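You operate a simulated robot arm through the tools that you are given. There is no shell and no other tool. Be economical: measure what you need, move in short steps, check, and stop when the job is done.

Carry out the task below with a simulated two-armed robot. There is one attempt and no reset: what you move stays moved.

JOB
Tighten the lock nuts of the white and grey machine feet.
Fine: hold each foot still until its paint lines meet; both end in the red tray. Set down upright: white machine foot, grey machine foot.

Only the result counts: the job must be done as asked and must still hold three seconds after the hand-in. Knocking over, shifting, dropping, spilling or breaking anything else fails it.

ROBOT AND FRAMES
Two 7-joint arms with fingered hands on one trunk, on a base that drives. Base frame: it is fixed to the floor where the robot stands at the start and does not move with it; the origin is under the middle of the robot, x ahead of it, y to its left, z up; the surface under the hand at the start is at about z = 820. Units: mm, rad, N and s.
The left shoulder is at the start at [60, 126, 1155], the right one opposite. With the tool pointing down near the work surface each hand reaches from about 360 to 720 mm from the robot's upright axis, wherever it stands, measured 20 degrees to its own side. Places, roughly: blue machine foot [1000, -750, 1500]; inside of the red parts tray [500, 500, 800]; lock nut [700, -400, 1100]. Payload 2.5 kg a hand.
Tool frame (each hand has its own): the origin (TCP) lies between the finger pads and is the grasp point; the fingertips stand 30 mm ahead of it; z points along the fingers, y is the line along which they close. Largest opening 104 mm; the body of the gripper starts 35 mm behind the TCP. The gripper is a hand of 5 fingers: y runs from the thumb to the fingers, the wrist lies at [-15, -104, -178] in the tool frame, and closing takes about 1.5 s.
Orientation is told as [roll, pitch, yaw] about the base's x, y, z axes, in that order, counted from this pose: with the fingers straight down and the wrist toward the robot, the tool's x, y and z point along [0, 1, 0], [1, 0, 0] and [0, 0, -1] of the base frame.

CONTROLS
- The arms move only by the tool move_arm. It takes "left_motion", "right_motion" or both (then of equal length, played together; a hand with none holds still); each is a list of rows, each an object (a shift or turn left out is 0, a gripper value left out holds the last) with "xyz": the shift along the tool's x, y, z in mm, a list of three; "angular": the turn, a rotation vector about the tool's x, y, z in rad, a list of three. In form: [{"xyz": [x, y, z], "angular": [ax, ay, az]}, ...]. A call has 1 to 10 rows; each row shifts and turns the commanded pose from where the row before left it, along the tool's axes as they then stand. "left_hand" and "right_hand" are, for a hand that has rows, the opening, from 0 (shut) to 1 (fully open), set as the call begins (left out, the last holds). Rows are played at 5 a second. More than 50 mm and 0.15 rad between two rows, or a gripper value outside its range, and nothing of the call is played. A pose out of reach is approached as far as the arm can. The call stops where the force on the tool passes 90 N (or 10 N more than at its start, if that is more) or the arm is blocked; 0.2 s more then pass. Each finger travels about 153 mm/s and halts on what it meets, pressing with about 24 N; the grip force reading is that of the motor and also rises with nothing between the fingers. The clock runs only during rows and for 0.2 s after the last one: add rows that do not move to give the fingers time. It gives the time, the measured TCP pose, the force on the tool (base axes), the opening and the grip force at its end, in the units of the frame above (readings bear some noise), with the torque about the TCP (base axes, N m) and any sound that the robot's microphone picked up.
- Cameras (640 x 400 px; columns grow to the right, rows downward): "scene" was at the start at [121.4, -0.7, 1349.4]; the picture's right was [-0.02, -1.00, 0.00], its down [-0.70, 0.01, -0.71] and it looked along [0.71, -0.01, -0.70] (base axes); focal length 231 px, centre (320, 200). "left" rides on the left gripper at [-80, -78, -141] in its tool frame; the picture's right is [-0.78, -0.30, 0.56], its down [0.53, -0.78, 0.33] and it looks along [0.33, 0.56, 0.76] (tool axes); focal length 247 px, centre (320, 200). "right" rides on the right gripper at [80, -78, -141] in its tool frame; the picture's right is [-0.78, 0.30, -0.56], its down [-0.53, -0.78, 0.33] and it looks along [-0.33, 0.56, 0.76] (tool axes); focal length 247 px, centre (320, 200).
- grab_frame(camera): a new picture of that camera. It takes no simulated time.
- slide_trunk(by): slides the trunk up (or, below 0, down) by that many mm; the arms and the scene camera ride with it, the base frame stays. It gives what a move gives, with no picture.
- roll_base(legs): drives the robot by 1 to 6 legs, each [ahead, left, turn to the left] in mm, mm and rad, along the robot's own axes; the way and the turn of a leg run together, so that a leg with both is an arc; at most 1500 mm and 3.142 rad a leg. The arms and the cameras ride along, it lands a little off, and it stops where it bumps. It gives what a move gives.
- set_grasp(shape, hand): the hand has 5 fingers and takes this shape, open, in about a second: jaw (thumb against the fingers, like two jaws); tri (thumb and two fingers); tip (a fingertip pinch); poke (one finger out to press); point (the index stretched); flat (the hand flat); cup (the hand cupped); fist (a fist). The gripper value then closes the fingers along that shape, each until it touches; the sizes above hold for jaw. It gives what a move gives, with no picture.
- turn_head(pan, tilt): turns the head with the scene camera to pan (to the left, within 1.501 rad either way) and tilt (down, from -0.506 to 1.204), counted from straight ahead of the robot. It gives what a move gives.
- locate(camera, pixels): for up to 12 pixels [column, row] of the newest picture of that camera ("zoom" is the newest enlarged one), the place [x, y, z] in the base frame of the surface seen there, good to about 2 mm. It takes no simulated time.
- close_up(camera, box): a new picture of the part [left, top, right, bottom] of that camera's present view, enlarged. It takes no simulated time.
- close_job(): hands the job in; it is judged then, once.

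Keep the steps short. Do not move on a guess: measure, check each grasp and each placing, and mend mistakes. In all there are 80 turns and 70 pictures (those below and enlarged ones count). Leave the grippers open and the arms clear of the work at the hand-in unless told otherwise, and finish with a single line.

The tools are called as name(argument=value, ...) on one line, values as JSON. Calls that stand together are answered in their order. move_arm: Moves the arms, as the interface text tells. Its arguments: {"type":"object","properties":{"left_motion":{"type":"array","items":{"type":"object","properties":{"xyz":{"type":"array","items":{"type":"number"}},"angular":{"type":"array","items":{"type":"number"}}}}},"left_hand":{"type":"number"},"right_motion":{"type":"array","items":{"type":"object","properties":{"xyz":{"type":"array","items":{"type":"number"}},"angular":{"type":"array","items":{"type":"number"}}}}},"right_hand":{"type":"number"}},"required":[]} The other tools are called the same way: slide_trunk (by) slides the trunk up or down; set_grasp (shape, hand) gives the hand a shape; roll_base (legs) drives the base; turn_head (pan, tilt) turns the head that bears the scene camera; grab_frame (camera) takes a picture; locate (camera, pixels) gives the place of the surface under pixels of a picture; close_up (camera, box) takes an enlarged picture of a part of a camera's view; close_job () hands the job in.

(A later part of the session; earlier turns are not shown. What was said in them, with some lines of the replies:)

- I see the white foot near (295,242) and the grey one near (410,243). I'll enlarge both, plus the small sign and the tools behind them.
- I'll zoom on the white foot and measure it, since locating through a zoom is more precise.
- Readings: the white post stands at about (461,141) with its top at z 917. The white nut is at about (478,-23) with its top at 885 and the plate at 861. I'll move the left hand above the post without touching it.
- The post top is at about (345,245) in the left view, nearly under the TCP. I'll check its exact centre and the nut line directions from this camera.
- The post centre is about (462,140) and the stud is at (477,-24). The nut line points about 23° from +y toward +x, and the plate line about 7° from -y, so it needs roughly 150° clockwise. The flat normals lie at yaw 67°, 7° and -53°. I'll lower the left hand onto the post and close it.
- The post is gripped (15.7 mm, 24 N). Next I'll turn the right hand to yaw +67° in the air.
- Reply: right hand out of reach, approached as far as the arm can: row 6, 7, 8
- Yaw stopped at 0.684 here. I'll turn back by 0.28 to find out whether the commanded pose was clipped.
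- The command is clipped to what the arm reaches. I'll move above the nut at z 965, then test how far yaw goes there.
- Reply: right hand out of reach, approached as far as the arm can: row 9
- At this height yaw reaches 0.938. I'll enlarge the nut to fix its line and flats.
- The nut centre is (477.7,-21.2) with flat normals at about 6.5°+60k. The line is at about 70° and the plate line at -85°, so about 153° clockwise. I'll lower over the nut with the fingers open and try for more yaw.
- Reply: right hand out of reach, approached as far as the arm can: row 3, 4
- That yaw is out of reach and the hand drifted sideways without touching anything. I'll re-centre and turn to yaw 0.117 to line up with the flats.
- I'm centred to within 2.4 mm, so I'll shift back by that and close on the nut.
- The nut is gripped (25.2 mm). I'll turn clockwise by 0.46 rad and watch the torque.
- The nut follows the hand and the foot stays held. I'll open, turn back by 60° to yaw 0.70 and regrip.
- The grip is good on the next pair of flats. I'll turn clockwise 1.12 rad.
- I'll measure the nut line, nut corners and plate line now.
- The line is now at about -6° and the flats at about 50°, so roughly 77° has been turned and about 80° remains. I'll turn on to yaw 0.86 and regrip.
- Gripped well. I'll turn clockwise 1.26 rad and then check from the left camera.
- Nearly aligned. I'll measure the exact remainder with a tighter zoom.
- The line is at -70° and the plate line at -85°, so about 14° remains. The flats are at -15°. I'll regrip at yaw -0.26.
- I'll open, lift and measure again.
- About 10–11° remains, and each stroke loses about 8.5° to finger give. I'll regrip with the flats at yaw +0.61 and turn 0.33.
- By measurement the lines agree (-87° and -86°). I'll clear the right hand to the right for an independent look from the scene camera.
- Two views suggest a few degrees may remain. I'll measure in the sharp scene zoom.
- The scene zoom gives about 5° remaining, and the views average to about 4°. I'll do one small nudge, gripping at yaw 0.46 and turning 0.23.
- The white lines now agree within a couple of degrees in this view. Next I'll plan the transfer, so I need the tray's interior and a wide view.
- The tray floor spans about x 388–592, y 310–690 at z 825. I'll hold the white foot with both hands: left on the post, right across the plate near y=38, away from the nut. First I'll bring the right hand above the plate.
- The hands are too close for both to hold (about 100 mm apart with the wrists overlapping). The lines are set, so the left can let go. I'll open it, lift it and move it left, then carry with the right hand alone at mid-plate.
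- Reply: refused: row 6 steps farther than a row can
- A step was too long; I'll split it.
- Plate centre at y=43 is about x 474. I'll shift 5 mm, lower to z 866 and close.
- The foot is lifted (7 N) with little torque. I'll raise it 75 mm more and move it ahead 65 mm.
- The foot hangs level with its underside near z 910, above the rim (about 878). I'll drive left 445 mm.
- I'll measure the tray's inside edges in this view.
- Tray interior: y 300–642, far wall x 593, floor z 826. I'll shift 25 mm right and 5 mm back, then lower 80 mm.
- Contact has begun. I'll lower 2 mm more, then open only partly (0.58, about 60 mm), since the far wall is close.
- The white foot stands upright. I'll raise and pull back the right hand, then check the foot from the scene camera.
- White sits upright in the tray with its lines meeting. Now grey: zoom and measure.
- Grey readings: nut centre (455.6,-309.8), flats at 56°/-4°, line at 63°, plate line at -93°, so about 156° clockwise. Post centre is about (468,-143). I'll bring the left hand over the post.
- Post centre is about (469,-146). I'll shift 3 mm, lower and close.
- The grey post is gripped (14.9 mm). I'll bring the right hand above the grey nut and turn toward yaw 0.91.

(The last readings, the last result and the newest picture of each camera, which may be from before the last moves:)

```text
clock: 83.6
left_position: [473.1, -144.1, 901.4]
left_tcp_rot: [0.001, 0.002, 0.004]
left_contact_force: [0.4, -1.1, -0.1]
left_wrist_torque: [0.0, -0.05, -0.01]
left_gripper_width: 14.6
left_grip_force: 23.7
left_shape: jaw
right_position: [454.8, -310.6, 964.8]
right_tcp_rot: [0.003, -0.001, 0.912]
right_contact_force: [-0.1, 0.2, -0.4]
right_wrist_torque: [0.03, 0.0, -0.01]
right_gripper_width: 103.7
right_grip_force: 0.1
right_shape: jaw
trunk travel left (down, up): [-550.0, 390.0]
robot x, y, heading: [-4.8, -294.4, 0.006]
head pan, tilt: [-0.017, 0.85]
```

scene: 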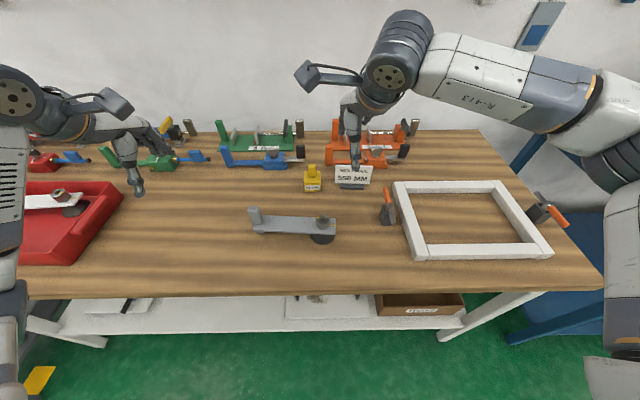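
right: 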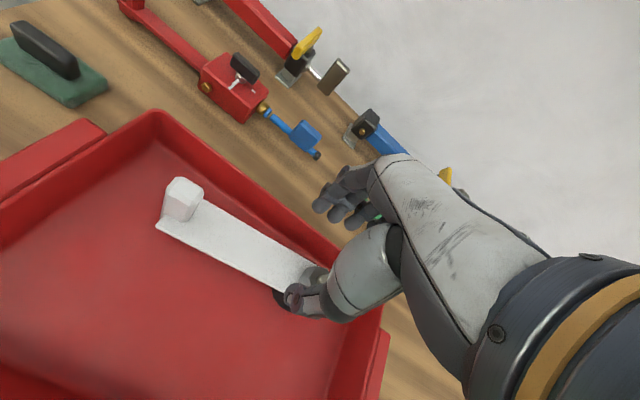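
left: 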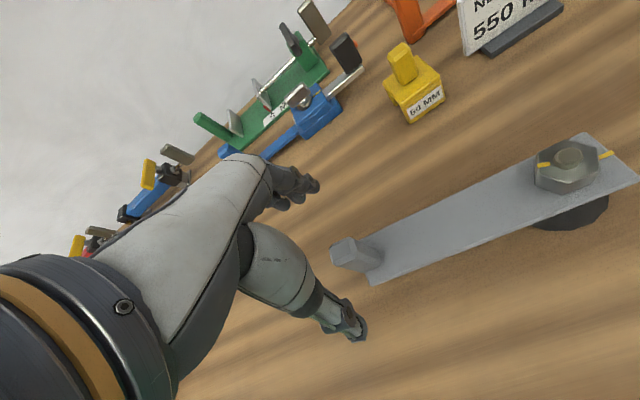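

On target. I'll lower 69 mm, close, and turn clockwise 1.4 rad if the grip reads well.

move_arm(right_motion=[{"xyz": [0, 0, 35]}, {"xyz": [0, 0, 34]}, {"xyz": [0, 0, 0]}, {"xyz": [0, 0, 0]}])

move_arm(right_motion=[{"xyz": [0, 0, 0]}, {"xyz": [0, 0, 0]}, {"xyz": [0, 0, 0]}, {"xyz": [0, 0, 0]}, {"xyz": [0, 0, 0]}, {"xyz": [0, 0, 0]}, {"xyz": [0, 0, 0]}, {"xyz": [0, 0, 0]}], right_hand=0)

close_up(camera="right", box=[240, 170, 400, 310])

```text
clock: 84.6
left_position: [473.0, -144.2, 900.9]
left_tcp_rot: [0.002, 0.002, 0.002]
left_contact_force: [0.1, -0.5, -0.2]
left_wrist_torque: [0.04, -0.04, -0.03]
left_gripper_width: 14.9
left_grip_force: 24.3
left_shape: jaw
right_position: [453.5, -311.7, 893.7]
right_tcp_rot: [0.0, 0.0, 0.91]
right_contact_force: [0.2, -0.7, 0.5]
right_wrist_torque: [0.0, 0.01, 0.01]
right_gripper_width: 103.7
right_grip_force: 0.0
right_shape: jaw
trunk travel left (down, up): [-550.0, 390.0]
robot x, y, heading: [-2.0, -297.7, 0.004]
head pan, tilt: [-0.017, 0.85]
```

```text
clock: 86.4
left_position: [474.1, -144.0, 901.6]
left_tcp_rot: [0.001, -0.001, 0.002]
left_contact_force: [0.6, 0.4, 0.1]
left_wrist_torque: [0.02, -0.03, -0.03]
left_gripper_width: 14.5
left_grip_force: 24.1
left_shape: jaw
right_position: [453.6, -311.2, 894.6]
right_tcp_rot: [0.002, -0.001, 0.911]
right_contact_force: [-0.2, -0.5, -0.6]
right_wrist_torque: [0.01, 0.01, -0.01]
right_gripper_width: 25.3
right_grip_force: 23.6
right_shape: jaw
trunk travel left (down, up): [-550.0, 390.0]
robot x, y, heading: [-0.0, -297.1, 0.009]
head pan, tilt: [-0.017, 0.85]
```

```text
2.86 times, centred on (320, 240) of right
```

zoom: 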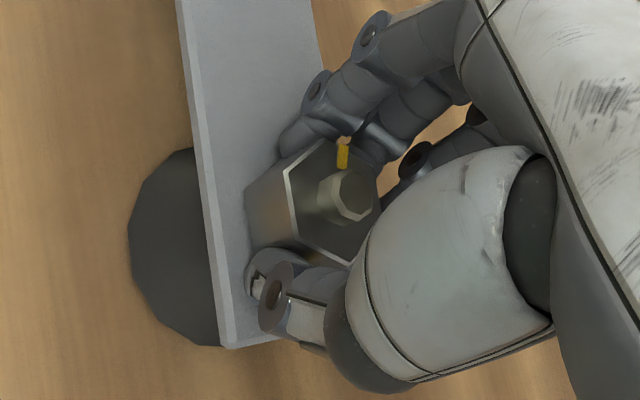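

Solid grip on the flats. I'll turn clockwise 1.4 rad, then open, lift and measure.

move_arm(right_motion=[{"angular": [0, 0, 0.14]}, {"angular": [0, 0, 0.14]}, {"angular": [0, 0, 0.14]}, {"angular": [0, 0, 0.14]}, {"angular": [0, 0, 0.14]}, {"angular": [0, 0, 0.14]}, {"angular": [0, 0, 0.14]}, {"angular": [0, 0, 0.14]}, {"angular": [0, 0, 0.14]}, {"angular": [0, 0, 0.14]}])

move_arm(right_motion=[{"xyz": [0, 0, 0]}, {"xyz": [0, 0, 0]}, {"xyz": [0, 0, 0]}, {"xyz": [0, 0, 0]}, {"xyz": [0, 0, -35]}, {"xyz": [0, 0, -34]}, {"xyz": [0, 0, 0]}], right_hand=1)

close_up(camera="right", box=[240, 220, 340, 300])

```text
clock: 88.6
left_position: [474.1, -144.4, 901.4]
left_tcp_rot: [0.0, -0.001, 0.001]
left_contact_force: [-0.3, -8.3, 1.4]
left_wrist_torque: [-0.24, -0.01, -0.06]
left_gripper_width: 14.7
left_grip_force: 23.8
left_shape: jaw
right_position: [454.0, -309.9, 897.1]
right_tcp_rot: [0.004, 0.001, -0.489]
right_contact_force: [-0.1, 9.2, -6.0]
right_wrist_torque: [0.21, -0.05, 0.13]
right_gripper_width: 24.8
right_grip_force: 24.3
right_shape: jaw
trunk travel left (down, up): [-550.0, 390.0]
robot x, y, heading: [1.2, -296.0, -0.002]
head pan, tilt: [-0.017, 0.85]
```

```text
clock: 90.2
left_position: [472.4, -143.1, 901.3]
left_tcp_rot: [-0.002, 0.001, 0.002]
left_contact_force: [0.4, 1.3, -2.2]
left_wrist_torque: [0.07, -0.07, -0.03]
left_gripper_width: 14.7
left_grip_force: 23.9
left_shape: jaw
right_position: [453.7, -308.6, 965.9]
right_tcp_rot: [0.0, 0.002, -0.49]
right_contact_force: [0.1, -0.4, 0.0]
right_wrist_torque: [0.01, -0.01, -0.03]
right_gripper_width: 103.7
right_grip_force: 0.1
right_shape: jaw
trunk travel left (down, up): [-550.0, 390.0]
robot x, y, heading: [-1.2, -297.2, 0.001]
head pan, tilt: [-0.017, 0.85]
```

```text
5.00 times, centred on (290, 260) of right
```

zoom: 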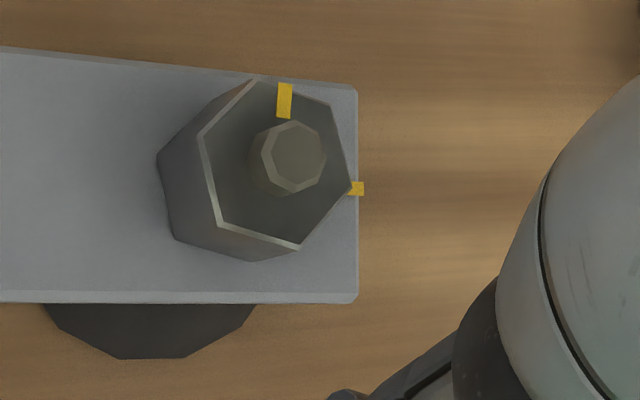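

locate(camera="zoom", pixels=[[256, 85], [328, 108], [347, 187], [299, 244], [224, 222], [206, 139], [285, 90], [284, 112], [356, 189], [361, 189]])

```text
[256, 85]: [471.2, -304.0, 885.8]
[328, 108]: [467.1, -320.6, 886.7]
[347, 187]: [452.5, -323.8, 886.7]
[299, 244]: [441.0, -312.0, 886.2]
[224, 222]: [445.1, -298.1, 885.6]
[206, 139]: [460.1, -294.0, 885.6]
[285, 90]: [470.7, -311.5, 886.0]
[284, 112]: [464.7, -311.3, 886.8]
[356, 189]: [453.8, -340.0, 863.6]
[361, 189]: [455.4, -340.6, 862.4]
```

The nut has turned about 71°, leaving about 84°. I'll regrip at yaw 0.785 and turn 1.45 rad.

move_arm(right_motion=[{"angular": [0, 0, -0.1417]}, {"angular": [0, 0, -0.1417]}, {"angular": [0, 0, -0.1417]}, {"angular": [0, 0, -0.1417]}, {"angular": [0, 0, -0.1417]}, {"angular": [0, 0, -0.1417]}, {"angular": [0, 0, -0.1417]}, {"angular": [0, 0, -0.1417]}, {"angular": [0, 0, -0.1417]}, {"xyz": [-1.4, 0.7, 0]}])

move_arm(right_motion=[{"xyz": [0, 0, 35]}, {"xyz": [0, 0, 35]}, {"xyz": [0, 0, 0]}, {"xyz": [0, 0, 0]}])

move_arm(right_motion=[{"xyz": [0, 0, 0]}, {"xyz": [0, 0, 0]}, {"xyz": [0, 0, 0]}, {"xyz": [0, 0, 0]}, {"xyz": [0, 0, 0]}, {"xyz": [0, 0, 0]}, {"xyz": [0, 0, 0]}, {"xyz": [0, 0, 0]}], right_hand=0)

move_arm(right_motion=[{"angular": [0, 0, 0.145]}, {"angular": [0, 0, 0.145]}, {"angular": [0, 0, 0.145]}, {"angular": [0, 0, 0.145]}, {"angular": [0, 0, 0.145]}, {"angular": [0, 0, 0.145]}, {"angular": [0, 0, 0.145]}, {"angular": [0, 0, 0.145]}, {"angular": [0, 0, 0.145]}, {"angular": [0, 0, 0.145]}])

move_arm(right_motion=[{"xyz": [0, 0, 0]}, {"xyz": [0, 0, 0]}, {"xyz": [0, 0, 0]}, {"xyz": [0, 0, 0]}, {"xyz": [0, 0, -35]}, {"xyz": [0, 0, -35]}, {"xyz": [0, 0, 0]}], right_hand=1)

close_up(camera="right", box=[240, 220, 340, 300])

```text
clock: 92.4
left_position: [474.0, -144.1, 901.7]
left_tcp_rot: [-0.002, 0.001, 0.002]
left_contact_force: [-0.7, 1.6, -2.3]
left_wrist_torque: [0.01, -0.1, 0.02]
left_gripper_width: 14.8
left_grip_force: 23.5
left_shape: jaw
right_position: [457.6, -310.5, 964.9]
right_tcp_rot: [0.003, 0.002, 0.788]
right_contact_force: [-0.1, -1.0, -0.1]
right_wrist_torque: [-0.01, -0.01, 0.0]
right_gripper_width: 103.8
right_grip_force: 0.0
right_shape: jaw
trunk travel left (down, up): [-550.0, 390.0]
robot x, y, heading: [0.7, -299.5, 0.001]
head pan, tilt: [-0.017, 0.85]
```

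```text
clock: 93.4
left_position: [473.2, -143.4, 901.1]
left_tcp_rot: [0.0, 0.001, 0.004]
left_contact_force: [0.1, 1.3, -2.8]
left_wrist_torque: [0.03, -0.1, -0.02]
left_gripper_width: 14.5
left_grip_force: 23.8
left_shape: jaw
right_position: [455.5, -308.9, 895.2]
right_tcp_rot: [0.004, 0.0, 0.787]
right_contact_force: [-0.2, 0.5, -0.8]
right_wrist_torque: [-0.03, 0.01, 0.0]
right_gripper_width: 103.7
right_grip_force: 0.0
right_shape: jaw
trunk travel left (down, up): [-550.0, 390.0]
robot x, y, heading: [-3.0, -295.6, 0.008]
head pan, tilt: [-0.017, 0.85]
```

```text
clock: 95.2
left_position: [472.6, -145.1, 902.5]
left_tcp_rot: [0.001, 0.0, 0.001]
left_contact_force: [0.4, 0.5, -2.2]
left_wrist_torque: [0.03, -0.05, -0.01]
left_gripper_width: 14.9
left_grip_force: 23.9
left_shape: jaw
right_position: [456.4, -309.5, 895.0]
right_tcp_rot: [0.001, 0.001, 0.786]
right_contact_force: [-1.3, -2.0, 0.0]
right_wrist_torque: [-0.04, -0.02, 0.0]
right_gripper_width: 24.7
right_grip_force: 24.1
right_shape: jaw
trunk travel left (down, up): [-550.0, 390.0]
robot x, y, heading: [0.2, -297.1, 0.007]
head pan, tilt: [-0.017, 0.85]
```

```text
clock: 97.4
left_position: [472.7, -145.2, 901.3]
left_tcp_rot: [-0.004, -0.002, 0.0]
left_contact_force: [-2.3, -13.6, 0.6]
left_wrist_torque: [-0.32, 0.01, -0.14]
left_gripper_width: 14.9
left_grip_force: 23.8
left_shape: jaw
right_position: [456.3, -308.8, 896.2]
right_tcp_rot: [0.003, 0.004, -0.662]
right_contact_force: [1.0, 13.4, -0.1]
right_wrist_torque: [0.24, -0.07, 0.15]
right_gripper_width: 23.8
right_grip_force: 23.8
right_shape: jaw
trunk travel left (down, up): [-550.0, 390.0]
robot x, y, heading: [0.4, -295.2, 0.004]
head pan, tilt: [-0.017, 0.85]
```

```text
clock: 99.0
left_position: [472.1, -144.9, 900.6]
left_tcp_rot: [-0.001, 0.0, 0.003]
left_contact_force: [-0.9, 1.7, -2.0]
left_wrist_torque: [0.06, -0.07, 0.0]
left_gripper_width: 14.5
left_grip_force: 24.4
left_shape: jaw
right_position: [457.4, -314.2, 966.0]
right_tcp_rot: [-0.003, 0.0, -0.664]
right_contact_force: [0.1, -0.9, 1.0]
right_wrist_torque: [0.01, -0.01, 0.01]
right_gripper_width: 103.6
right_grip_force: 0.0
right_shape: jaw
trunk travel left (down, up): [-550.0, 390.0]
robot x, y, heading: [-2.6, -294.1, -0.004]
head pan, tilt: [-0.017, 0.85]
```

```text
5.00 times, centred on (290, 260) of right
```

zoom: 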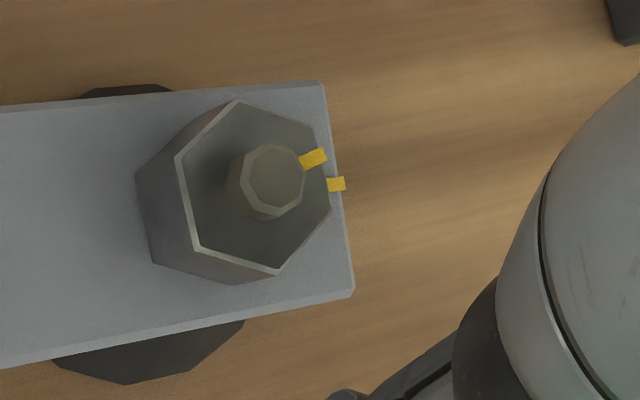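

locate(camera="zoom", pixels=[[236, 104], [311, 129], [328, 209], [277, 268], [202, 247], [180, 160], [304, 164], [324, 153], [330, 185], [342, 183]])

```text
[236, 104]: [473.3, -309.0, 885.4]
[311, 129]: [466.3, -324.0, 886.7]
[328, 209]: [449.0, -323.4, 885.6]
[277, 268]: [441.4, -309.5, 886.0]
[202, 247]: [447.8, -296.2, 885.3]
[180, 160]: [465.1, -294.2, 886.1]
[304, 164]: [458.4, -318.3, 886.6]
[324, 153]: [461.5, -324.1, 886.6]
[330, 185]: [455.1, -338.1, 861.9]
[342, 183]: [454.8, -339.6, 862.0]
```

About 12.5° remains. I'll regrip at yaw 0.555 and turn 0.36 (12.5° plus finger give).

move_arm(right_motion=[{"angular": [0, 0, -0.1354]}, {"angular": [0, 0, -0.1354]}, {"angular": [0, 0, -0.1354]}, {"angular": [0, 0, -0.1354]}, {"angular": [0, 0, -0.1354]}, {"angular": [0, 0, -0.1354]}, {"angular": [0, 0, -0.1354]}, {"angular": [0, 0, -0.1354]}, {"angular": [0, 0, -0.1354]}, {"xyz": [0, 0, 0]}])

move_arm(right_motion=[{"xyz": [0, 0, 35]}, {"xyz": [0, 0, 35]}, {"xyz": [0, 0, 0]}, {"xyz": [0, 0, 0]}])

move_arm(right_motion=[{"xyz": [0, 0, 0]}, {"xyz": [0, 0, 0]}, {"xyz": [0, 0, 0]}, {"xyz": [0, 0, 0]}, {"xyz": [0, 0, 0]}, {"xyz": [0, 0, 0]}, {"xyz": [0, 0, 0]}, {"xyz": [0, 0, 0]}], right_hand=0)

move_arm(right_motion=[{"angular": [0, 0, 0.12]}, {"angular": [0, 0, 0.12]}, {"angular": [0, 0, 0.12]}, {"xyz": [0, 0, 0]}, {"xyz": [0, 0, 0]}])

move_arm(right_motion=[{"xyz": [0, 0, 0]}, {"xyz": [0, 0, 0]}, {"xyz": [0, 0, 0]}, {"xyz": [0, 0, 0]}, {"xyz": [0, 0, -45]}, {"xyz": [0, 0, -45]}, {"xyz": [-45, 0, 0]}, {"xyz": [-45, 0, 0]}, {"xyz": [-45, 0, 0]}, {"xyz": [-45, 0, 0]}], right_hand=1)

close_up(camera="scene", box=[304, 205, 344, 235])

```text
clock: 101.2
left_position: [473.2, -144.7, 902.5]
left_tcp_rot: [0.0, 0.0, 0.002]
left_contact_force: [0.2, 1.4, -2.8]
left_wrist_torque: [0.01, -0.06, -0.03]
left_gripper_width: 14.5
left_grip_force: 23.6
left_shape: jaw
right_position: [456.1, -310.0, 965.8]
right_tcp_rot: [0.002, 0.001, 0.557]
right_contact_force: [0.2, -0.3, 0.1]
right_wrist_torque: [0.0, -0.02, 0.04]
right_gripper_width: 104.0
right_grip_force: 0.0
right_shape: jaw
trunk travel left (down, up): [-550.0, 390.0]
robot x, y, heading: [1.8, -295.2, -0.003]
head pan, tilt: [-0.017, 0.85]
```

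```text
clock: 102.2
left_position: [472.5, -144.3, 901.4]
left_tcp_rot: [0.001, -0.001, 0.002]
left_contact_force: [-0.2, 1.4, -2.7]
left_wrist_torque: [0.02, -0.08, -0.02]
left_gripper_width: 14.6
left_grip_force: 24.2
left_shape: jaw
right_position: [456.8, -312.0, 894.9]
right_tcp_rot: [0.001, 0.003, 0.555]
right_contact_force: [0.2, 0.6, -0.5]
right_wrist_torque: [0.05, 0.02, 0.0]
right_gripper_width: 103.7
right_grip_force: 0.0
right_shape: jaw
trunk travel left (down, up): [-550.0, 390.0]
robot x, y, heading: [-1.3, -298.8, 0.006]
head pan, tilt: [-0.017, 0.85]
```

```text
clock: 104.0
left_position: [473.7, -143.7, 900.8]
left_tcp_rot: [-0.001, 0.002, 0.004]
left_contact_force: [0.9, 2.1, -1.8]
left_wrist_torque: [0.03, -0.07, 0.03]
left_gripper_width: 14.6
left_grip_force: 23.6
left_shape: jaw
right_position: [456.7, -313.6, 894.9]
right_tcp_rot: [0.0, 0.001, 0.556]
right_contact_force: [-0.1, -1.8, 0.1]
right_wrist_torque: [-0.04, 0.04, -0.03]
right_gripper_width: 25.9
right_grip_force: 24.0
right_shape: jaw
trunk travel left (down, up): [-550.0, 390.0]
robot x, y, heading: [-3.7, -295.8, 0.006]
head pan, tilt: [-0.017, 0.85]
```

```text
clock: 105.2
left_position: [473.5, -144.6, 900.9]
left_tcp_rot: [-0.002, 0.0, 0.003]
left_contact_force: [0.4, -4.1, -0.7]
left_wrist_torque: [-0.09, -0.03, -0.01]
left_gripper_width: 14.5
left_grip_force: 24.3
left_shape: jaw
right_position: [456.7, -311.5, 896.7]
right_tcp_rot: [0.001, 0.002, 0.193]
right_contact_force: [-0.5, 3.3, 0.4]
right_wrist_torque: [0.11, -0.03, 0.11]
right_gripper_width: 25.6
right_grip_force: 24.5
right_shape: jaw
trunk travel left (down, up): [-550.0, 390.0]
robot x, y, heading: [-1.5, -293.8, -0.004]
head pan, tilt: [-0.017, 0.85]
```

```text
clock: 107.4
left_position: [472.5, -143.8, 900.6]
left_tcp_rot: [0.0, 0.0, 0.003]
left_contact_force: [0.0, 0.6, -2.2]
left_wrist_torque: [-0.04, -0.04, 0.03]
left_gripper_width: 14.6
left_grip_force: 24.3
left_shape: jaw
right_position: [490.3, -486.5, 984.2]
right_tcp_rot: [-0.001, 0.0, 0.199]
right_contact_force: [0.3, -1.2, -0.2]
right_wrist_torque: [0.01, 0.02, 0.0]
right_gripper_width: 104.0
right_grip_force: 0.0
right_shape: jaw
trunk travel left (down, up): [-550.0, 390.0]
robot x, y, heading: [0.2, -297.4, 0.0]
head pan, tilt: [-0.017, 0.85]
```

```text
13.33 times, centred on (324, 220) of scene
```

zoom: 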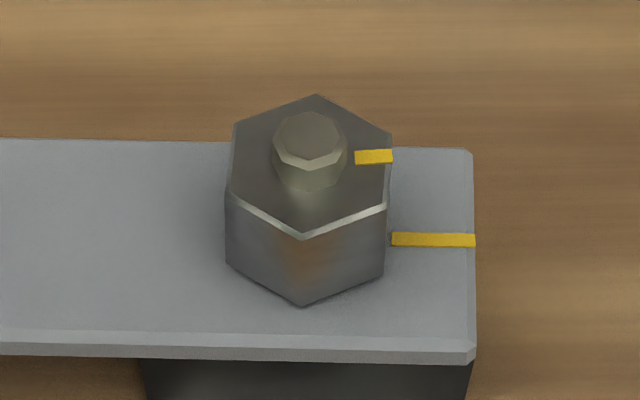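

locate(camera="zoom", pixels=[[317, 99], [387, 135], [383, 201], [303, 232], [232, 187], [238, 127], [360, 158], [375, 157], [388, 156], [397, 239], [433, 240], [470, 241]])

```text
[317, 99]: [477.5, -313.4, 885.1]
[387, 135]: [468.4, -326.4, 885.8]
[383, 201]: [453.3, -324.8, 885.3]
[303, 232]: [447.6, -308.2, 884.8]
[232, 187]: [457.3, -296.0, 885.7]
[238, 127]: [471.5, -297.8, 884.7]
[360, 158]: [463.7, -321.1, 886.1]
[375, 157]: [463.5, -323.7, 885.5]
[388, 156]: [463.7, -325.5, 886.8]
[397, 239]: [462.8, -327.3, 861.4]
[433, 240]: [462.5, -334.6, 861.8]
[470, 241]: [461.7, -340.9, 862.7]
```

The views average to about 6° remaining for grey (flats at 22°). One small nudge: grip at yaw 0.385 and turn 0.265.

move_arm(right_motion=[{"xyz": [45, 0, 0]}, {"xyz": [45, 0, 0]}, {"xyz": [45, 0, 0]}, {"xyz": [45, 0, 0]}, {"xyz": [0, 0, 20], "angular": [0, 0, -0.095]}, {"angular": [0, 0, -0.095]}, {"xyz": [0, 0, 35]}, {"xyz": [0, 0, 35]}, {"xyz": [0, 0, 0]}])

move_arm(right_motion=[{"xyz": [0, 0, 0]}, {"xyz": [0, 0, 0]}, {"xyz": [0, 0, 0]}, {"xyz": [0, 0, 0]}, {"xyz": [0, 0, 0]}, {"xyz": [0, 0, 0]}, {"xyz": [0, 0, 0]}, {"xyz": [0, 0, 0]}], right_hand=0)

move_arm(right_motion=[{"angular": [0, 0, 0.1325]}, {"angular": [0, 0, 0.1325]}, {"xyz": [0, 0, 0]}, {"xyz": [0, 0, 0]}])

move_arm(right_motion=[{"xyz": [0, 0, 0]}, {"xyz": [0, 0, 0]}, {"xyz": [0, 0, 0]}, {"xyz": [0, 0, 0]}, {"xyz": [0, 0, -45]}, {"xyz": [0, 0, -45]}, {"xyz": [-45, 0, 0]}, {"xyz": [-45, 0, 0]}, {"xyz": [-45, 0, 0]}, {"xyz": [-45, 0, 0]}], right_hand=1)

close_up(camera="scene", box=[304, 205, 344, 235])

```text
clock: 109.4
left_position: [472.8, -145.6, 901.4]
left_tcp_rot: [0.001, 0.0, 0.003]
left_contact_force: [0.1, 0.2, -2.6]
left_wrist_torque: [-0.01, -0.05, 0.03]
left_gripper_width: 14.6
left_grip_force: 24.0
left_shape: jaw
right_position: [457.2, -310.9, 894.0]
right_tcp_rot: [0.001, 0.0, 0.384]
right_contact_force: [0.0, 0.5, -0.4]
right_wrist_torque: [0.03, -0.01, 0.0]
right_gripper_width: 103.9
right_grip_force: 0.0
right_shape: jaw
trunk travel left (down, up): [-550.0, 390.0]
robot x, y, heading: [0.9, -296.4, 0.004]
head pan, tilt: [-0.017, 0.85]
```

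```text
clock: 111.2
left_position: [471.9, -143.8, 901.2]
left_tcp_rot: [0.001, 0.0, 0.002]
left_contact_force: [0.2, -0.4, -1.9]
left_wrist_torque: [0.02, -0.01, 0.01]
left_gripper_width: 14.8
left_grip_force: 24.2
left_shape: jaw
right_position: [458.1, -311.7, 894.3]
right_tcp_rot: [0.0, 0.002, 0.384]
right_contact_force: [-0.8, 0.0, 0.5]
right_wrist_torque: [-0.01, -0.03, -0.03]
right_gripper_width: 24.5
right_grip_force: 24.2
right_shape: jaw
trunk travel left (down, up): [-550.0, 390.0]
robot x, y, heading: [2.4, -298.2, 0.002]
head pan, tilt: [-0.017, 0.85]
```

```text
clock: 112.2
left_position: [472.6, -145.4, 901.8]
left_tcp_rot: [-0.003, 0.0, -0.001]
left_contact_force: [0.3, -7.7, 1.5]
left_wrist_torque: [-0.17, 0.02, -0.05]
left_gripper_width: 14.6
left_grip_force: 23.9
left_shape: jaw
right_position: [455.8, -311.5, 895.8]
right_tcp_rot: [0.003, 0.003, 0.121]
right_contact_force: [1.2, 6.8, 0.3]
right_wrist_torque: [0.15, -0.01, 0.13]
right_gripper_width: 24.5
right_grip_force: 24.2
right_shape: jaw
trunk travel left (down, up): [-550.0, 390.0]
robot x, y, heading: [0.4, -297.3, 0.003]
head pan, tilt: [-0.017, 0.85]
```

```text
clock: 114.4
left_position: [473.0, -144.8, 900.3]
left_tcp_rot: [0.0, 0.002, 0.002]
left_contact_force: [-0.6, -1.1, -1.3]
left_wrist_torque: [-0.02, -0.06, -0.02]
left_gripper_width: 14.7
left_grip_force: 23.9
left_shape: jaw
right_position: [475.8, -489.9, 983.3]
right_tcp_rot: [0.0, 0.001, 0.123]
right_contact_force: [-0.1, -0.1, 0.5]
right_wrist_torque: [0.0, 0.0, 0.04]
right_gripper_width: 103.6
right_grip_force: 0.0
right_shape: jaw
trunk travel left (down, up): [-550.0, 390.0]
robot x, y, heading: [0.1, -294.6, 0.006]
head pan, tilt: [-0.017, 0.85]
```

```text
13.33 times, centred on (324, 220) of scene
```

zoom: 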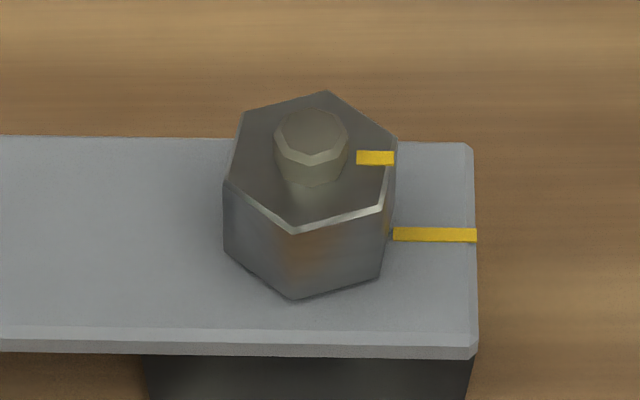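

The grey lines now meet. I'll release the post with the left hand and retreat up and left, then bring the right hand over the grey plate at (462,-244), yaw -0.073.

move_arm(left_motion=[{"xyz": [0, 0, 0]}, {"xyz": [0, 0, 0]}, {"xyz": [0, 0, 0]}, {"xyz": [0, 0, -35]}, {"xyz": [10, 0, -40]}, {"xyz": [30, 0, -35]}, {"xyz": [35, 0, -35]}, {"xyz": [45, 0, -20]}, {"xyz": [45, 0, 0]}, {"xyz": [0, 0, 0]}], left_hand=1)

move_arm(right_motion=[{"angular": [0, 0, 0.098]}, {"angular": [0, 0, 0.098]}, {"xyz": [41, 0.7, -5]}, {"xyz": [41, 0.7, -5]}, {"xyz": [41, 0.7, 0]}, {"xyz": [41, 0.7, 0]}, {"xyz": [41, 0.7, 0]}, {"xyz": [41, 0.7, 0]}, {"xyz": [0, 0, 40]}, {"xyz": [0, 0, 0]}])

grab_frame(camera="right")

```text
clock: 116.6
left_position: [468.6, 22.2, 1062.7]
left_tcp_rot: [-0.001, 0.0, 0.001]
left_contact_force: [-0.2, 0.6, -0.4]
left_wrist_torque: [0.02, -0.01, 0.01]
left_gripper_width: 103.6
left_grip_force: 0.1
left_shape: jaw
right_position: [477.3, -491.2, 983.5]
right_tcp_rot: [0.0, -0.001, 0.12]
right_contact_force: [0.1, -0.2, 0.9]
right_wrist_torque: [-0.04, 0.0, 0.02]
right_gripper_width: 103.8
right_grip_force: 0.0
right_shape: jaw
trunk travel left (down, up): [-550.0, 390.0]
robot x, y, heading: [1.1, -297.0, 0.005]
head pan, tilt: [-0.017, 0.85]
```

```text
clock: 118.8
left_position: [468.9, 22.3, 1062.1]
left_tcp_rot: [0.001, 0.0, 0.001]
left_contact_force: [0.7, 1.0, -0.4]
left_wrist_torque: [-0.02, 0.03, 0.0]
left_gripper_width: 103.4
left_grip_force: 0.0
left_shape: jaw
right_position: [499.9, -244.5, 953.6]
right_tcp_rot: [0.0, -0.001, -0.076]
right_contact_force: [-0.1, -0.4, 0.5]
right_wrist_torque: [0.01, -0.01, 0.03]
right_gripper_width: 103.8
right_grip_force: 0.1
right_shape: jaw
trunk travel left (down, up): [-550.0, 390.0]
robot x, y, heading: [1.1, -296.1, 0.003]
head pan, tilt: [-0.017, 0.85]
```

```text
16 pictures are left
```

right: 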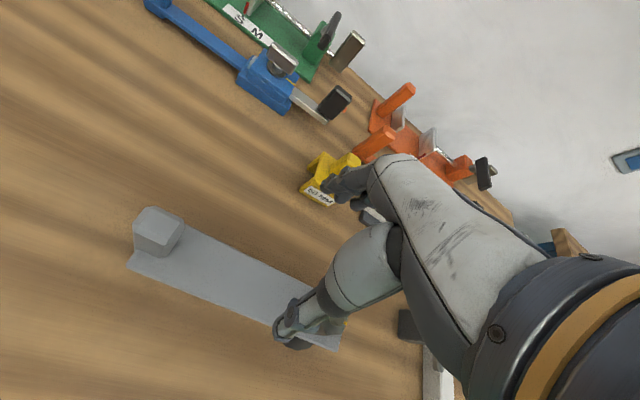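

The x is 38 mm too far. I'll measure the plate edges before correcting.

locate(camera="right", pixels=[[200, 290], [222, 250], [262, 316], [270, 274], [158, 228], [140, 262]])

```text
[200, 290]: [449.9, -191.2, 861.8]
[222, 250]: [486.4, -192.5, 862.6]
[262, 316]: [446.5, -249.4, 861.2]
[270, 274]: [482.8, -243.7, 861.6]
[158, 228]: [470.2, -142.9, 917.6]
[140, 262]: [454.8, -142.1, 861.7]
```

Plate centre at y -245 is x 464.5. I'll shift back 35.5 mm, lower to 868 and grip.

move_arm(right_motion=[{"xyz": [-2.7, -35.4, 0]}, {"xyz": [0, 0, 43]}, {"xyz": [0, 0, 42]}, {"xyz": [0, 0, 0]}], right_hand=1)

move_arm(right_motion=[{"xyz": [0, 0, 0]}, {"xyz": [0, 0, 0]}, {"xyz": [0, 0, 0]}, {"xyz": [0, 0, 0]}, {"xyz": [0, 0, 0]}, {"xyz": [0, 0, 0]}, {"xyz": [0, 0, 0]}, {"xyz": [0, 0, 0]}], right_hand=0)

move_arm(right_motion=[{"xyz": [0, 0, -8]}, {"xyz": [0, 0, -22]}, {"xyz": [0, 0, -30]}, {"xyz": [0, 0, -30]}, {"xyz": [0, 0, 0]}, {"xyz": [0, 0, 0]}])

grab_frame(camera="left")

```text
clock: 119.8
left_position: [468.0, 22.3, 1061.7]
left_tcp_rot: [-0.002, 0.0, 0.002]
left_contact_force: [-0.3, 0.4, 0.9]
left_wrist_torque: [0.0, 0.0, 0.01]
left_gripper_width: 103.8
left_grip_force: 0.0
left_shape: jaw
right_position: [462.5, -247.8, 870.6]
right_tcp_rot: [0.0, 0.0, -0.077]
right_contact_force: [-0.1, -0.1, 0.3]
right_wrist_torque: [0.0, 0.01, 0.01]
right_gripper_width: 103.7
right_grip_force: 0.0
right_shape: jaw
trunk travel left (down, up): [-550.0, 390.0]
robot x, y, heading: [-2.5, -299.3, 0.004]
head pan, tilt: [-0.017, 0.85]
```

```text
clock: 121.6
left_position: [469.2, 22.8, 1061.3]
left_tcp_rot: [0.0, 0.001, 0.003]
left_contact_force: [0.8, -0.4, 0.2]
left_wrist_torque: [0.0, -0.02, 0.0]
left_gripper_width: 103.9
left_grip_force: 0.1
left_shape: jaw
right_position: [462.3, -245.0, 869.9]
right_tcp_rot: [0.001, 0.002, -0.078]
right_contact_force: [0.3, -0.7, 1.1]
right_wrist_torque: [0.02, 0.03, -0.04]
right_gripper_width: 36.3
right_grip_force: 24.2
right_shape: jaw
trunk travel left (down, up): [-550.0, 390.0]
robot x, y, heading: [0.1, -295.3, 0.004]
head pan, tilt: [-0.017, 0.85]
```

```text
clock: 123.0
left_position: [469.5, 22.5, 1061.7]
left_tcp_rot: [0.001, -0.002, 0.002]
left_contact_force: [-0.4, 0.3, -0.4]
left_wrist_torque: [-0.01, 0.0, 0.0]
left_gripper_width: 103.9
left_grip_force: 0.1
left_shape: jaw
right_position: [466.7, -246.3, 960.4]
right_tcp_rot: [0.002, 0.002, -0.077]
right_contact_force: [-0.6, 0.0, -6.7]
right_wrist_torque: [0.05, 0.02, 0.02]
right_gripper_width: 36.2
right_grip_force: 23.9
right_shape: jaw
trunk travel left (down, up): [-550.0, 390.0]
robot x, y, heading: [3.3, -299.6, 0.004]
head pan, tilt: [-0.017, 0.85]
```

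```text
15 pictures are left
```

left: 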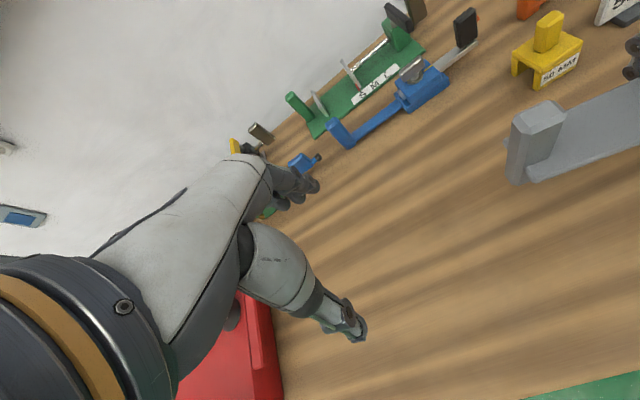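

Held level (6.7 N) with the underside near z 910. I'll shift back 17 mm so grey fits in front of white, then drive left 700 mm.

move_arm(right_motion=[{"xyz": [0, -17, 0]}, {"xyz": [0, 0, 0]}])

roll_base(legs=[[0, 700, 0]])

grab_frame(camera="scene")

grab_frame(camera="right")

```text
clock: 123.6
left_position: [469.3, 21.7, 1061.5]
left_tcp_rot: [0.0, 0.0, 0.001]
left_contact_force: [0.6, 0.4, 0.9]
left_wrist_torque: [-0.02, 0.0, 0.02]
left_gripper_width: 103.8
left_grip_force: 0.1
left_shape: jaw
right_position: [448.3, -245.5, 960.6]
right_tcp_rot: [0.0, 0.001, -0.076]
right_contact_force: [-0.3, -0.2, -6.9]
right_wrist_torque: [0.06, 0.04, -0.02]
right_gripper_width: 36.2
right_grip_force: 23.6
right_shape: jaw
trunk travel left (down, up): [-550.0, 390.0]
robot x, y, heading: [0.3, -299.4, 0.005]
head pan, tilt: [-0.017, 0.85]
```

```text
clock: 127.5
left_position: [464.5, 724.7, 1060.8]
left_tcp_rot: [-0.001, -0.001, 0.007]
left_contact_force: [0.3, 0.5, 0.2]
left_wrist_torque: [-0.02, -0.01, -0.02]
left_gripper_width: 103.5
left_grip_force: 0.0
left_shape: jaw
right_position: [445.6, 459.7, 961.6]
right_tcp_rot: [0.001, 0.002, -0.071]
right_contact_force: [0.8, 0.8, -6.7]
right_wrist_torque: [0.02, 0.06, 0.0]
right_gripper_width: 36.5
right_grip_force: 24.1
right_shape: jaw
trunk travel left (down, up): [-550.0, 390.0]
robot x, y, heading: [0.5, 405.4, 0.007]
head pan, tilt: [-0.017, 0.85]
```

```text
14 pictures are left
```

scene: 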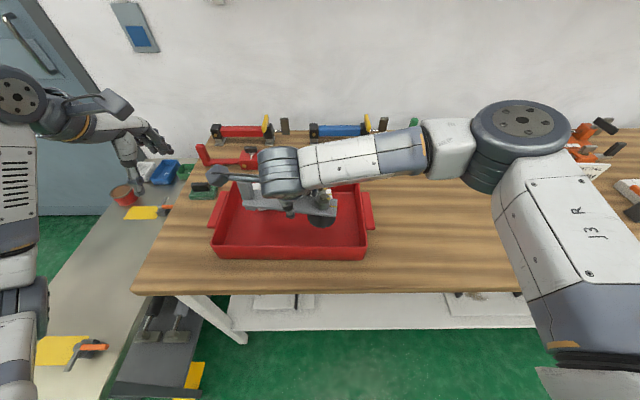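

```text
13 pictures are left
```

right: 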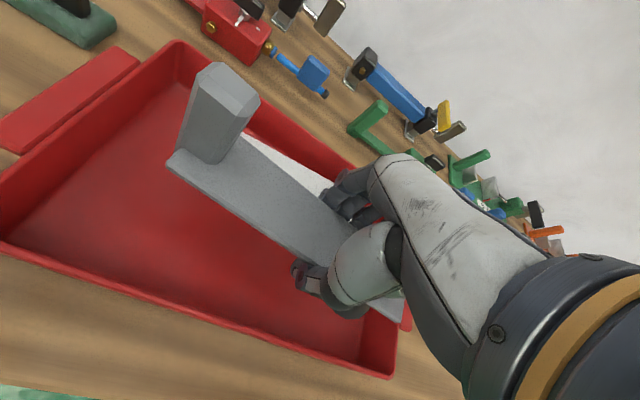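

Grey hangs over the front half of the tray. I'll check the front wall's inside and the white plate's near edge.

locate(camera="right", pixels=[[250, 148], [290, 170], [318, 190], [230, 300], [240, 318], [245, 328], [340, 345], [340, 355], [110, 250], [385, 355], [250, 285], [60, 225]])

locate(camera="scene", pixels=[[260, 243], [290, 246], [345, 246], [290, 250], [240, 230], [360, 215]])

```text
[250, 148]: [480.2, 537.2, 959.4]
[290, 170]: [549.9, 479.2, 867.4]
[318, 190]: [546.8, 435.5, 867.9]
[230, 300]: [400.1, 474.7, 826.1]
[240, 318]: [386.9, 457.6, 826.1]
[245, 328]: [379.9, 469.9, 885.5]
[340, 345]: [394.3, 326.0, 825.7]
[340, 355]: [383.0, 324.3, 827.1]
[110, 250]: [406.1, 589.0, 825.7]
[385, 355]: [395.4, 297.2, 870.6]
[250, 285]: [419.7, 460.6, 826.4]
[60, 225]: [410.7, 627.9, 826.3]
```

```text
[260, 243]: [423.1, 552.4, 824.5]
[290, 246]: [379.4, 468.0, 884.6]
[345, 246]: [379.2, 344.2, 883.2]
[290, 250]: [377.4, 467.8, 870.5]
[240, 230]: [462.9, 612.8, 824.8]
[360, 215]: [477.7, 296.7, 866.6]
```

The floor runs to x≈382, so there is good room on both sides. I'll lower 80 mm, then in small steps.

move_arm(right_motion=[{"xyz": [0, 0, 30]}, {"xyz": [0, 0, 30]}, {"xyz": [0, 0, 20]}, {"xyz": [0, 0, 0]}, {"xyz": [0, 0, 0]}])

move_arm(right_motion=[{"xyz": [0, 0, 2]}, {"xyz": [0, 0, 2]}, {"xyz": [0, 0, 1]}, {"xyz": [0, 0, 0]}, {"xyz": [0, 0, 0]}])

grab_frame(camera="right")

```text
clock: 128.7
left_position: [465.1, 724.4, 1061.6]
left_tcp_rot: [-0.001, -0.001, 0.007]
left_contact_force: [0.2, -0.8, 0.4]
left_wrist_torque: [-0.03, -0.02, -0.01]
left_gripper_width: 103.6
left_grip_force: 0.2
left_shape: jaw
right_position: [443.6, 458.6, 881.9]
right_tcp_rot: [0.0, 0.002, -0.072]
right_contact_force: [0.1, 0.2, -5.9]
right_wrist_torque: [0.04, 0.04, 0.01]
right_gripper_width: 36.2
right_grip_force: 24.0
right_shape: jaw
trunk travel left (down, up): [-550.0, 390.0]
robot x, y, heading: [-3.9, 404.3, 0.007]
head pan, tilt: [-0.017, 0.85]
```

```text
clock: 129.9
left_position: [464.9, 725.7, 1062.2]
left_tcp_rot: [0.0, 0.0, 0.006]
left_contact_force: [0.3, 0.7, 0.0]
left_wrist_torque: [0.03, 0.0, 0.01]
left_gripper_width: 103.7
left_grip_force: 0.1
left_shape: jaw
right_position: [444.7, 458.3, 875.5]
right_tcp_rot: [0.0, 0.001, -0.071]
right_contact_force: [0.1, -0.5, -7.0]
right_wrist_torque: [0.03, 0.01, 0.02]
right_gripper_width: 36.0
right_grip_force: 23.9
right_shape: jaw
trunk travel left (down, up): [-550.0, 390.0]
robot x, y, heading: [-0.5, 404.0, 0.009]
head pan, tilt: [-0.017, 0.85]
```

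```text
12 pictures are left
```

right: 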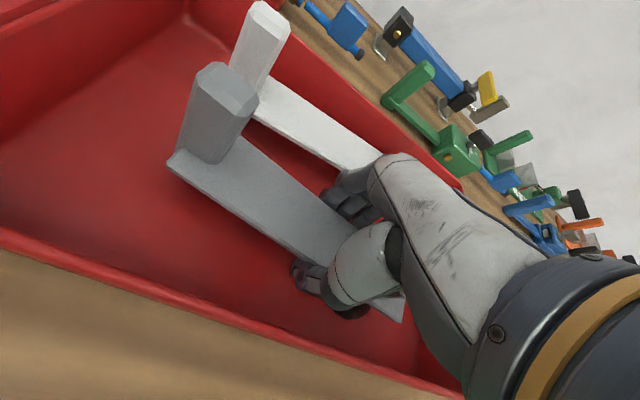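

No contact yet (still 7 N down). I'll go a few mm lower.

move_arm(right_motion=[{"xyz": [0, 0, 1]}, {"xyz": [0, 0, 1]}, {"xyz": [0, 0, 0]}, {"xyz": [0, 0, 0]}])

move_arm(right_motion=[{"xyz": [0, 0, 1]}, {"xyz": [0, 0, 1]}, {"xyz": [0, 0, 0]}, {"xyz": [0, 0, 0]}])

```text
clock: 130.9
left_position: [465.0, 725.6, 1061.8]
left_tcp_rot: [0.001, -0.001, 0.007]
left_contact_force: [0.1, 1.0, 0.3]
left_wrist_torque: [-0.01, 0.01, 0.02]
left_gripper_width: 103.8
left_grip_force: 0.0
left_shape: jaw
right_position: [445.2, 459.4, 874.0]
right_tcp_rot: [0.0, 0.002, -0.071]
right_contact_force: [0.4, 0.5, -5.7]
right_wrist_torque: [-0.08, 0.04, 0.01]
right_gripper_width: 36.0
right_grip_force: 23.6
right_shape: jaw
trunk travel left (down, up): [-550.0, 390.0]
robot x, y, heading: [-2.6, 402.8, 0.006]
head pan, tilt: [-0.017, 0.85]
```

```text
clock: 131.9
left_position: [464.0, 726.1, 1062.3]
left_tcp_rot: [0.001, -0.001, 0.009]
left_contact_force: [0.2, 0.0, -0.4]
left_wrist_torque: [-0.03, 0.0, -0.01]
left_gripper_width: 103.7
left_grip_force: 0.0
left_shape: jaw
right_position: [446.1, 459.6, 873.1]
right_tcp_rot: [0.001, -0.001, -0.072]
right_contact_force: [-1.2, -1.7, -0.9]
right_wrist_torque: [-0.01, 0.07, -0.02]
right_gripper_width: 36.2
right_grip_force: 24.0
right_shape: jaw
trunk travel left (down, up): [-550.0, 390.0]
robot x, y, heading: [-7.9, 402.2, 0.018]
head pan, tilt: [-0.017, 0.85]
```

The load is on the tray floor (0.9 N). I'll open partly and lift straight up, then clear to the right.

move_arm(right_motion=[{"xyz": [0, 0, 0]}, {"xyz": [0, 0, 0]}, {"xyz": [0, 0, 0]}, {"xyz": [0, 0, 0]}, {"xyz": [0, 0, 0]}], right_hand=0.58)

move_arm(right_motion=[{"xyz": [0, 0, -10]}, {"xyz": [0, 0, -30]}, {"xyz": [0, 0, -40]}, {"xyz": [0, 0, -45]}, {"xyz": [0, 0, -45]}, {"xyz": [-45, 0, -20]}, {"xyz": [-45, 0, 0]}, {"xyz": [-45, 0, 0]}, {"xyz": [-45, 0, 0]}, {"xyz": [0, 0, 0]}])

close_up(camera="scene", box=[190, 150, 390, 275])

```text
clock: 133.1
left_position: [463.8, 726.6, 1062.1]
left_tcp_rot: [0.0, 0.001, 0.007]
left_contact_force: [0.5, 0.2, 0.7]
left_wrist_torque: [0.01, 0.01, 0.04]
left_gripper_width: 103.7
left_grip_force: 0.0
left_shape: jaw
right_position: [445.1, 458.5, 873.2]
right_tcp_rot: [0.0, 0.003, -0.073]
right_contact_force: [0.4, 0.5, 0.5]
right_wrist_torque: [0.05, 0.02, -0.02]
right_gripper_width: 59.8
right_grip_force: 0.0
right_shape: jaw
trunk travel left (down, up): [-550.0, 390.0]
robot x, y, heading: [2.4, 403.5, 0.004]
head pan, tilt: [-0.017, 0.85]
```

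```text
clock: 135.3
left_position: [465.2, 725.0, 1062.9]
left_tcp_rot: [-0.001, 0.0, 0.007]
left_contact_force: [-0.5, -0.5, 1.2]
left_wrist_torque: [0.02, 0.03, 0.05]
left_gripper_width: 103.6
left_grip_force: 0.1
left_shape: jaw
right_position: [432.1, 279.9, 1064.7]
right_tcp_rot: [0.0, 0.002, -0.071]
right_contact_force: [-0.1, -0.3, -0.7]
right_wrist_torque: [-0.03, 0.02, -0.01]
right_gripper_width: 60.2
right_grip_force: 0.0
right_shape: jaw
trunk travel left (down, up): [-550.0, 390.0]
robot x, y, heading: [-2.9, 400.5, 0.001]
head pan, tilt: [-0.017, 0.85]
```

```text
3.20 times, centred on (290, 212) of scene
```

zoom: 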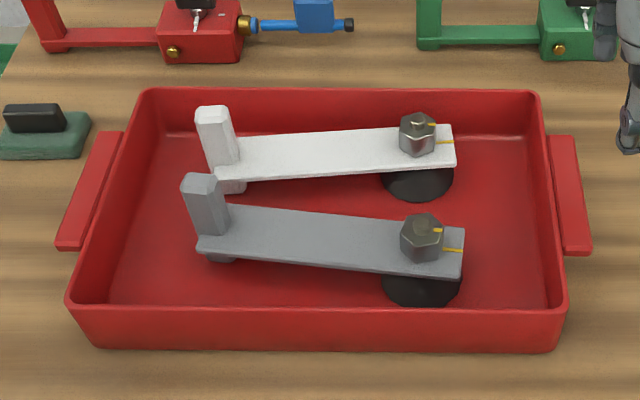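

Both feet stand upright and apart in the tray. I'll check both sets of lines once more.

close_up(camera="scene", box=[304, 180, 344, 210])

close_up(camera="scene", box=[304, 210, 344, 240])

```text
13.33 times, centred on (324, 195) of scene
```

zoom: 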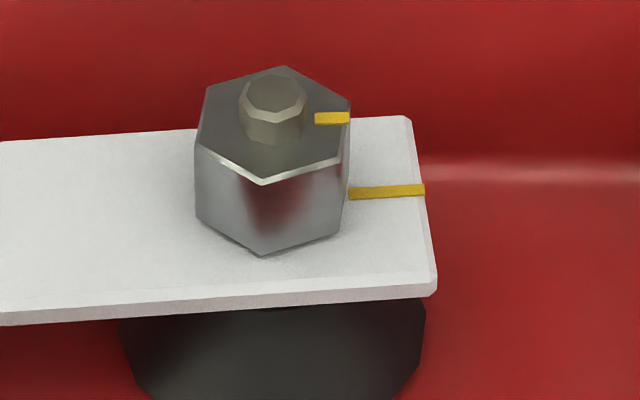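

```text
13.33 times, centred on (324, 225) of scene
```

zoom: 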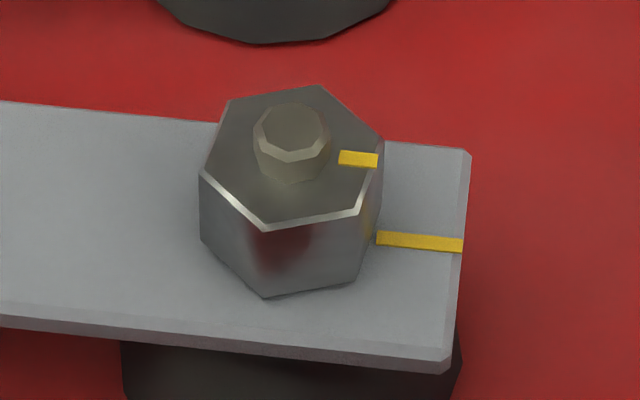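

Both line pairs meet within a few degrees. I'll open the right hand fully in its clear position, then hand in.

move_arm(right_motion=[{"xyz": [-20, 0, 0]}, {"xyz": [0, 0, 0]}, {"xyz": [0, 0, 0]}, {"xyz": [0, 0, 0]}], right_hand=1)

close_job()

```text
clock: 136.3
left_position: [464.3, 724.8, 1063.5]
left_tcp_rot: [0.001, 0.0, 0.008]
left_contact_force: [-0.7, -0.9, 0.3]
left_wrist_torque: [0.0, 0.01, -0.04]
left_gripper_width: 103.4
left_grip_force: 0.2
left_shape: jaw
right_position: [430.4, 259.0, 1062.3]
right_tcp_rot: [-0.001, 0.003, -0.072]
right_contact_force: [-0.2, -0.1, -1.2]
right_wrist_torque: [0.0, 0.02, -0.01]
right_gripper_width: 103.7
right_grip_force: 0.1
right_shape: jaw
trunk travel left (down, up): [-550.0, 390.0]
robot x, y, heading: [-3.7, 400.4, 0.01]
head pan, tilt: [-0.017, 0.85]
```

```text
The job is handed in.
```

I tightened the lock nuts on the white and grey feet until their paint lines met, to within about 3° by camera, and both feet stand upright in the red tray.
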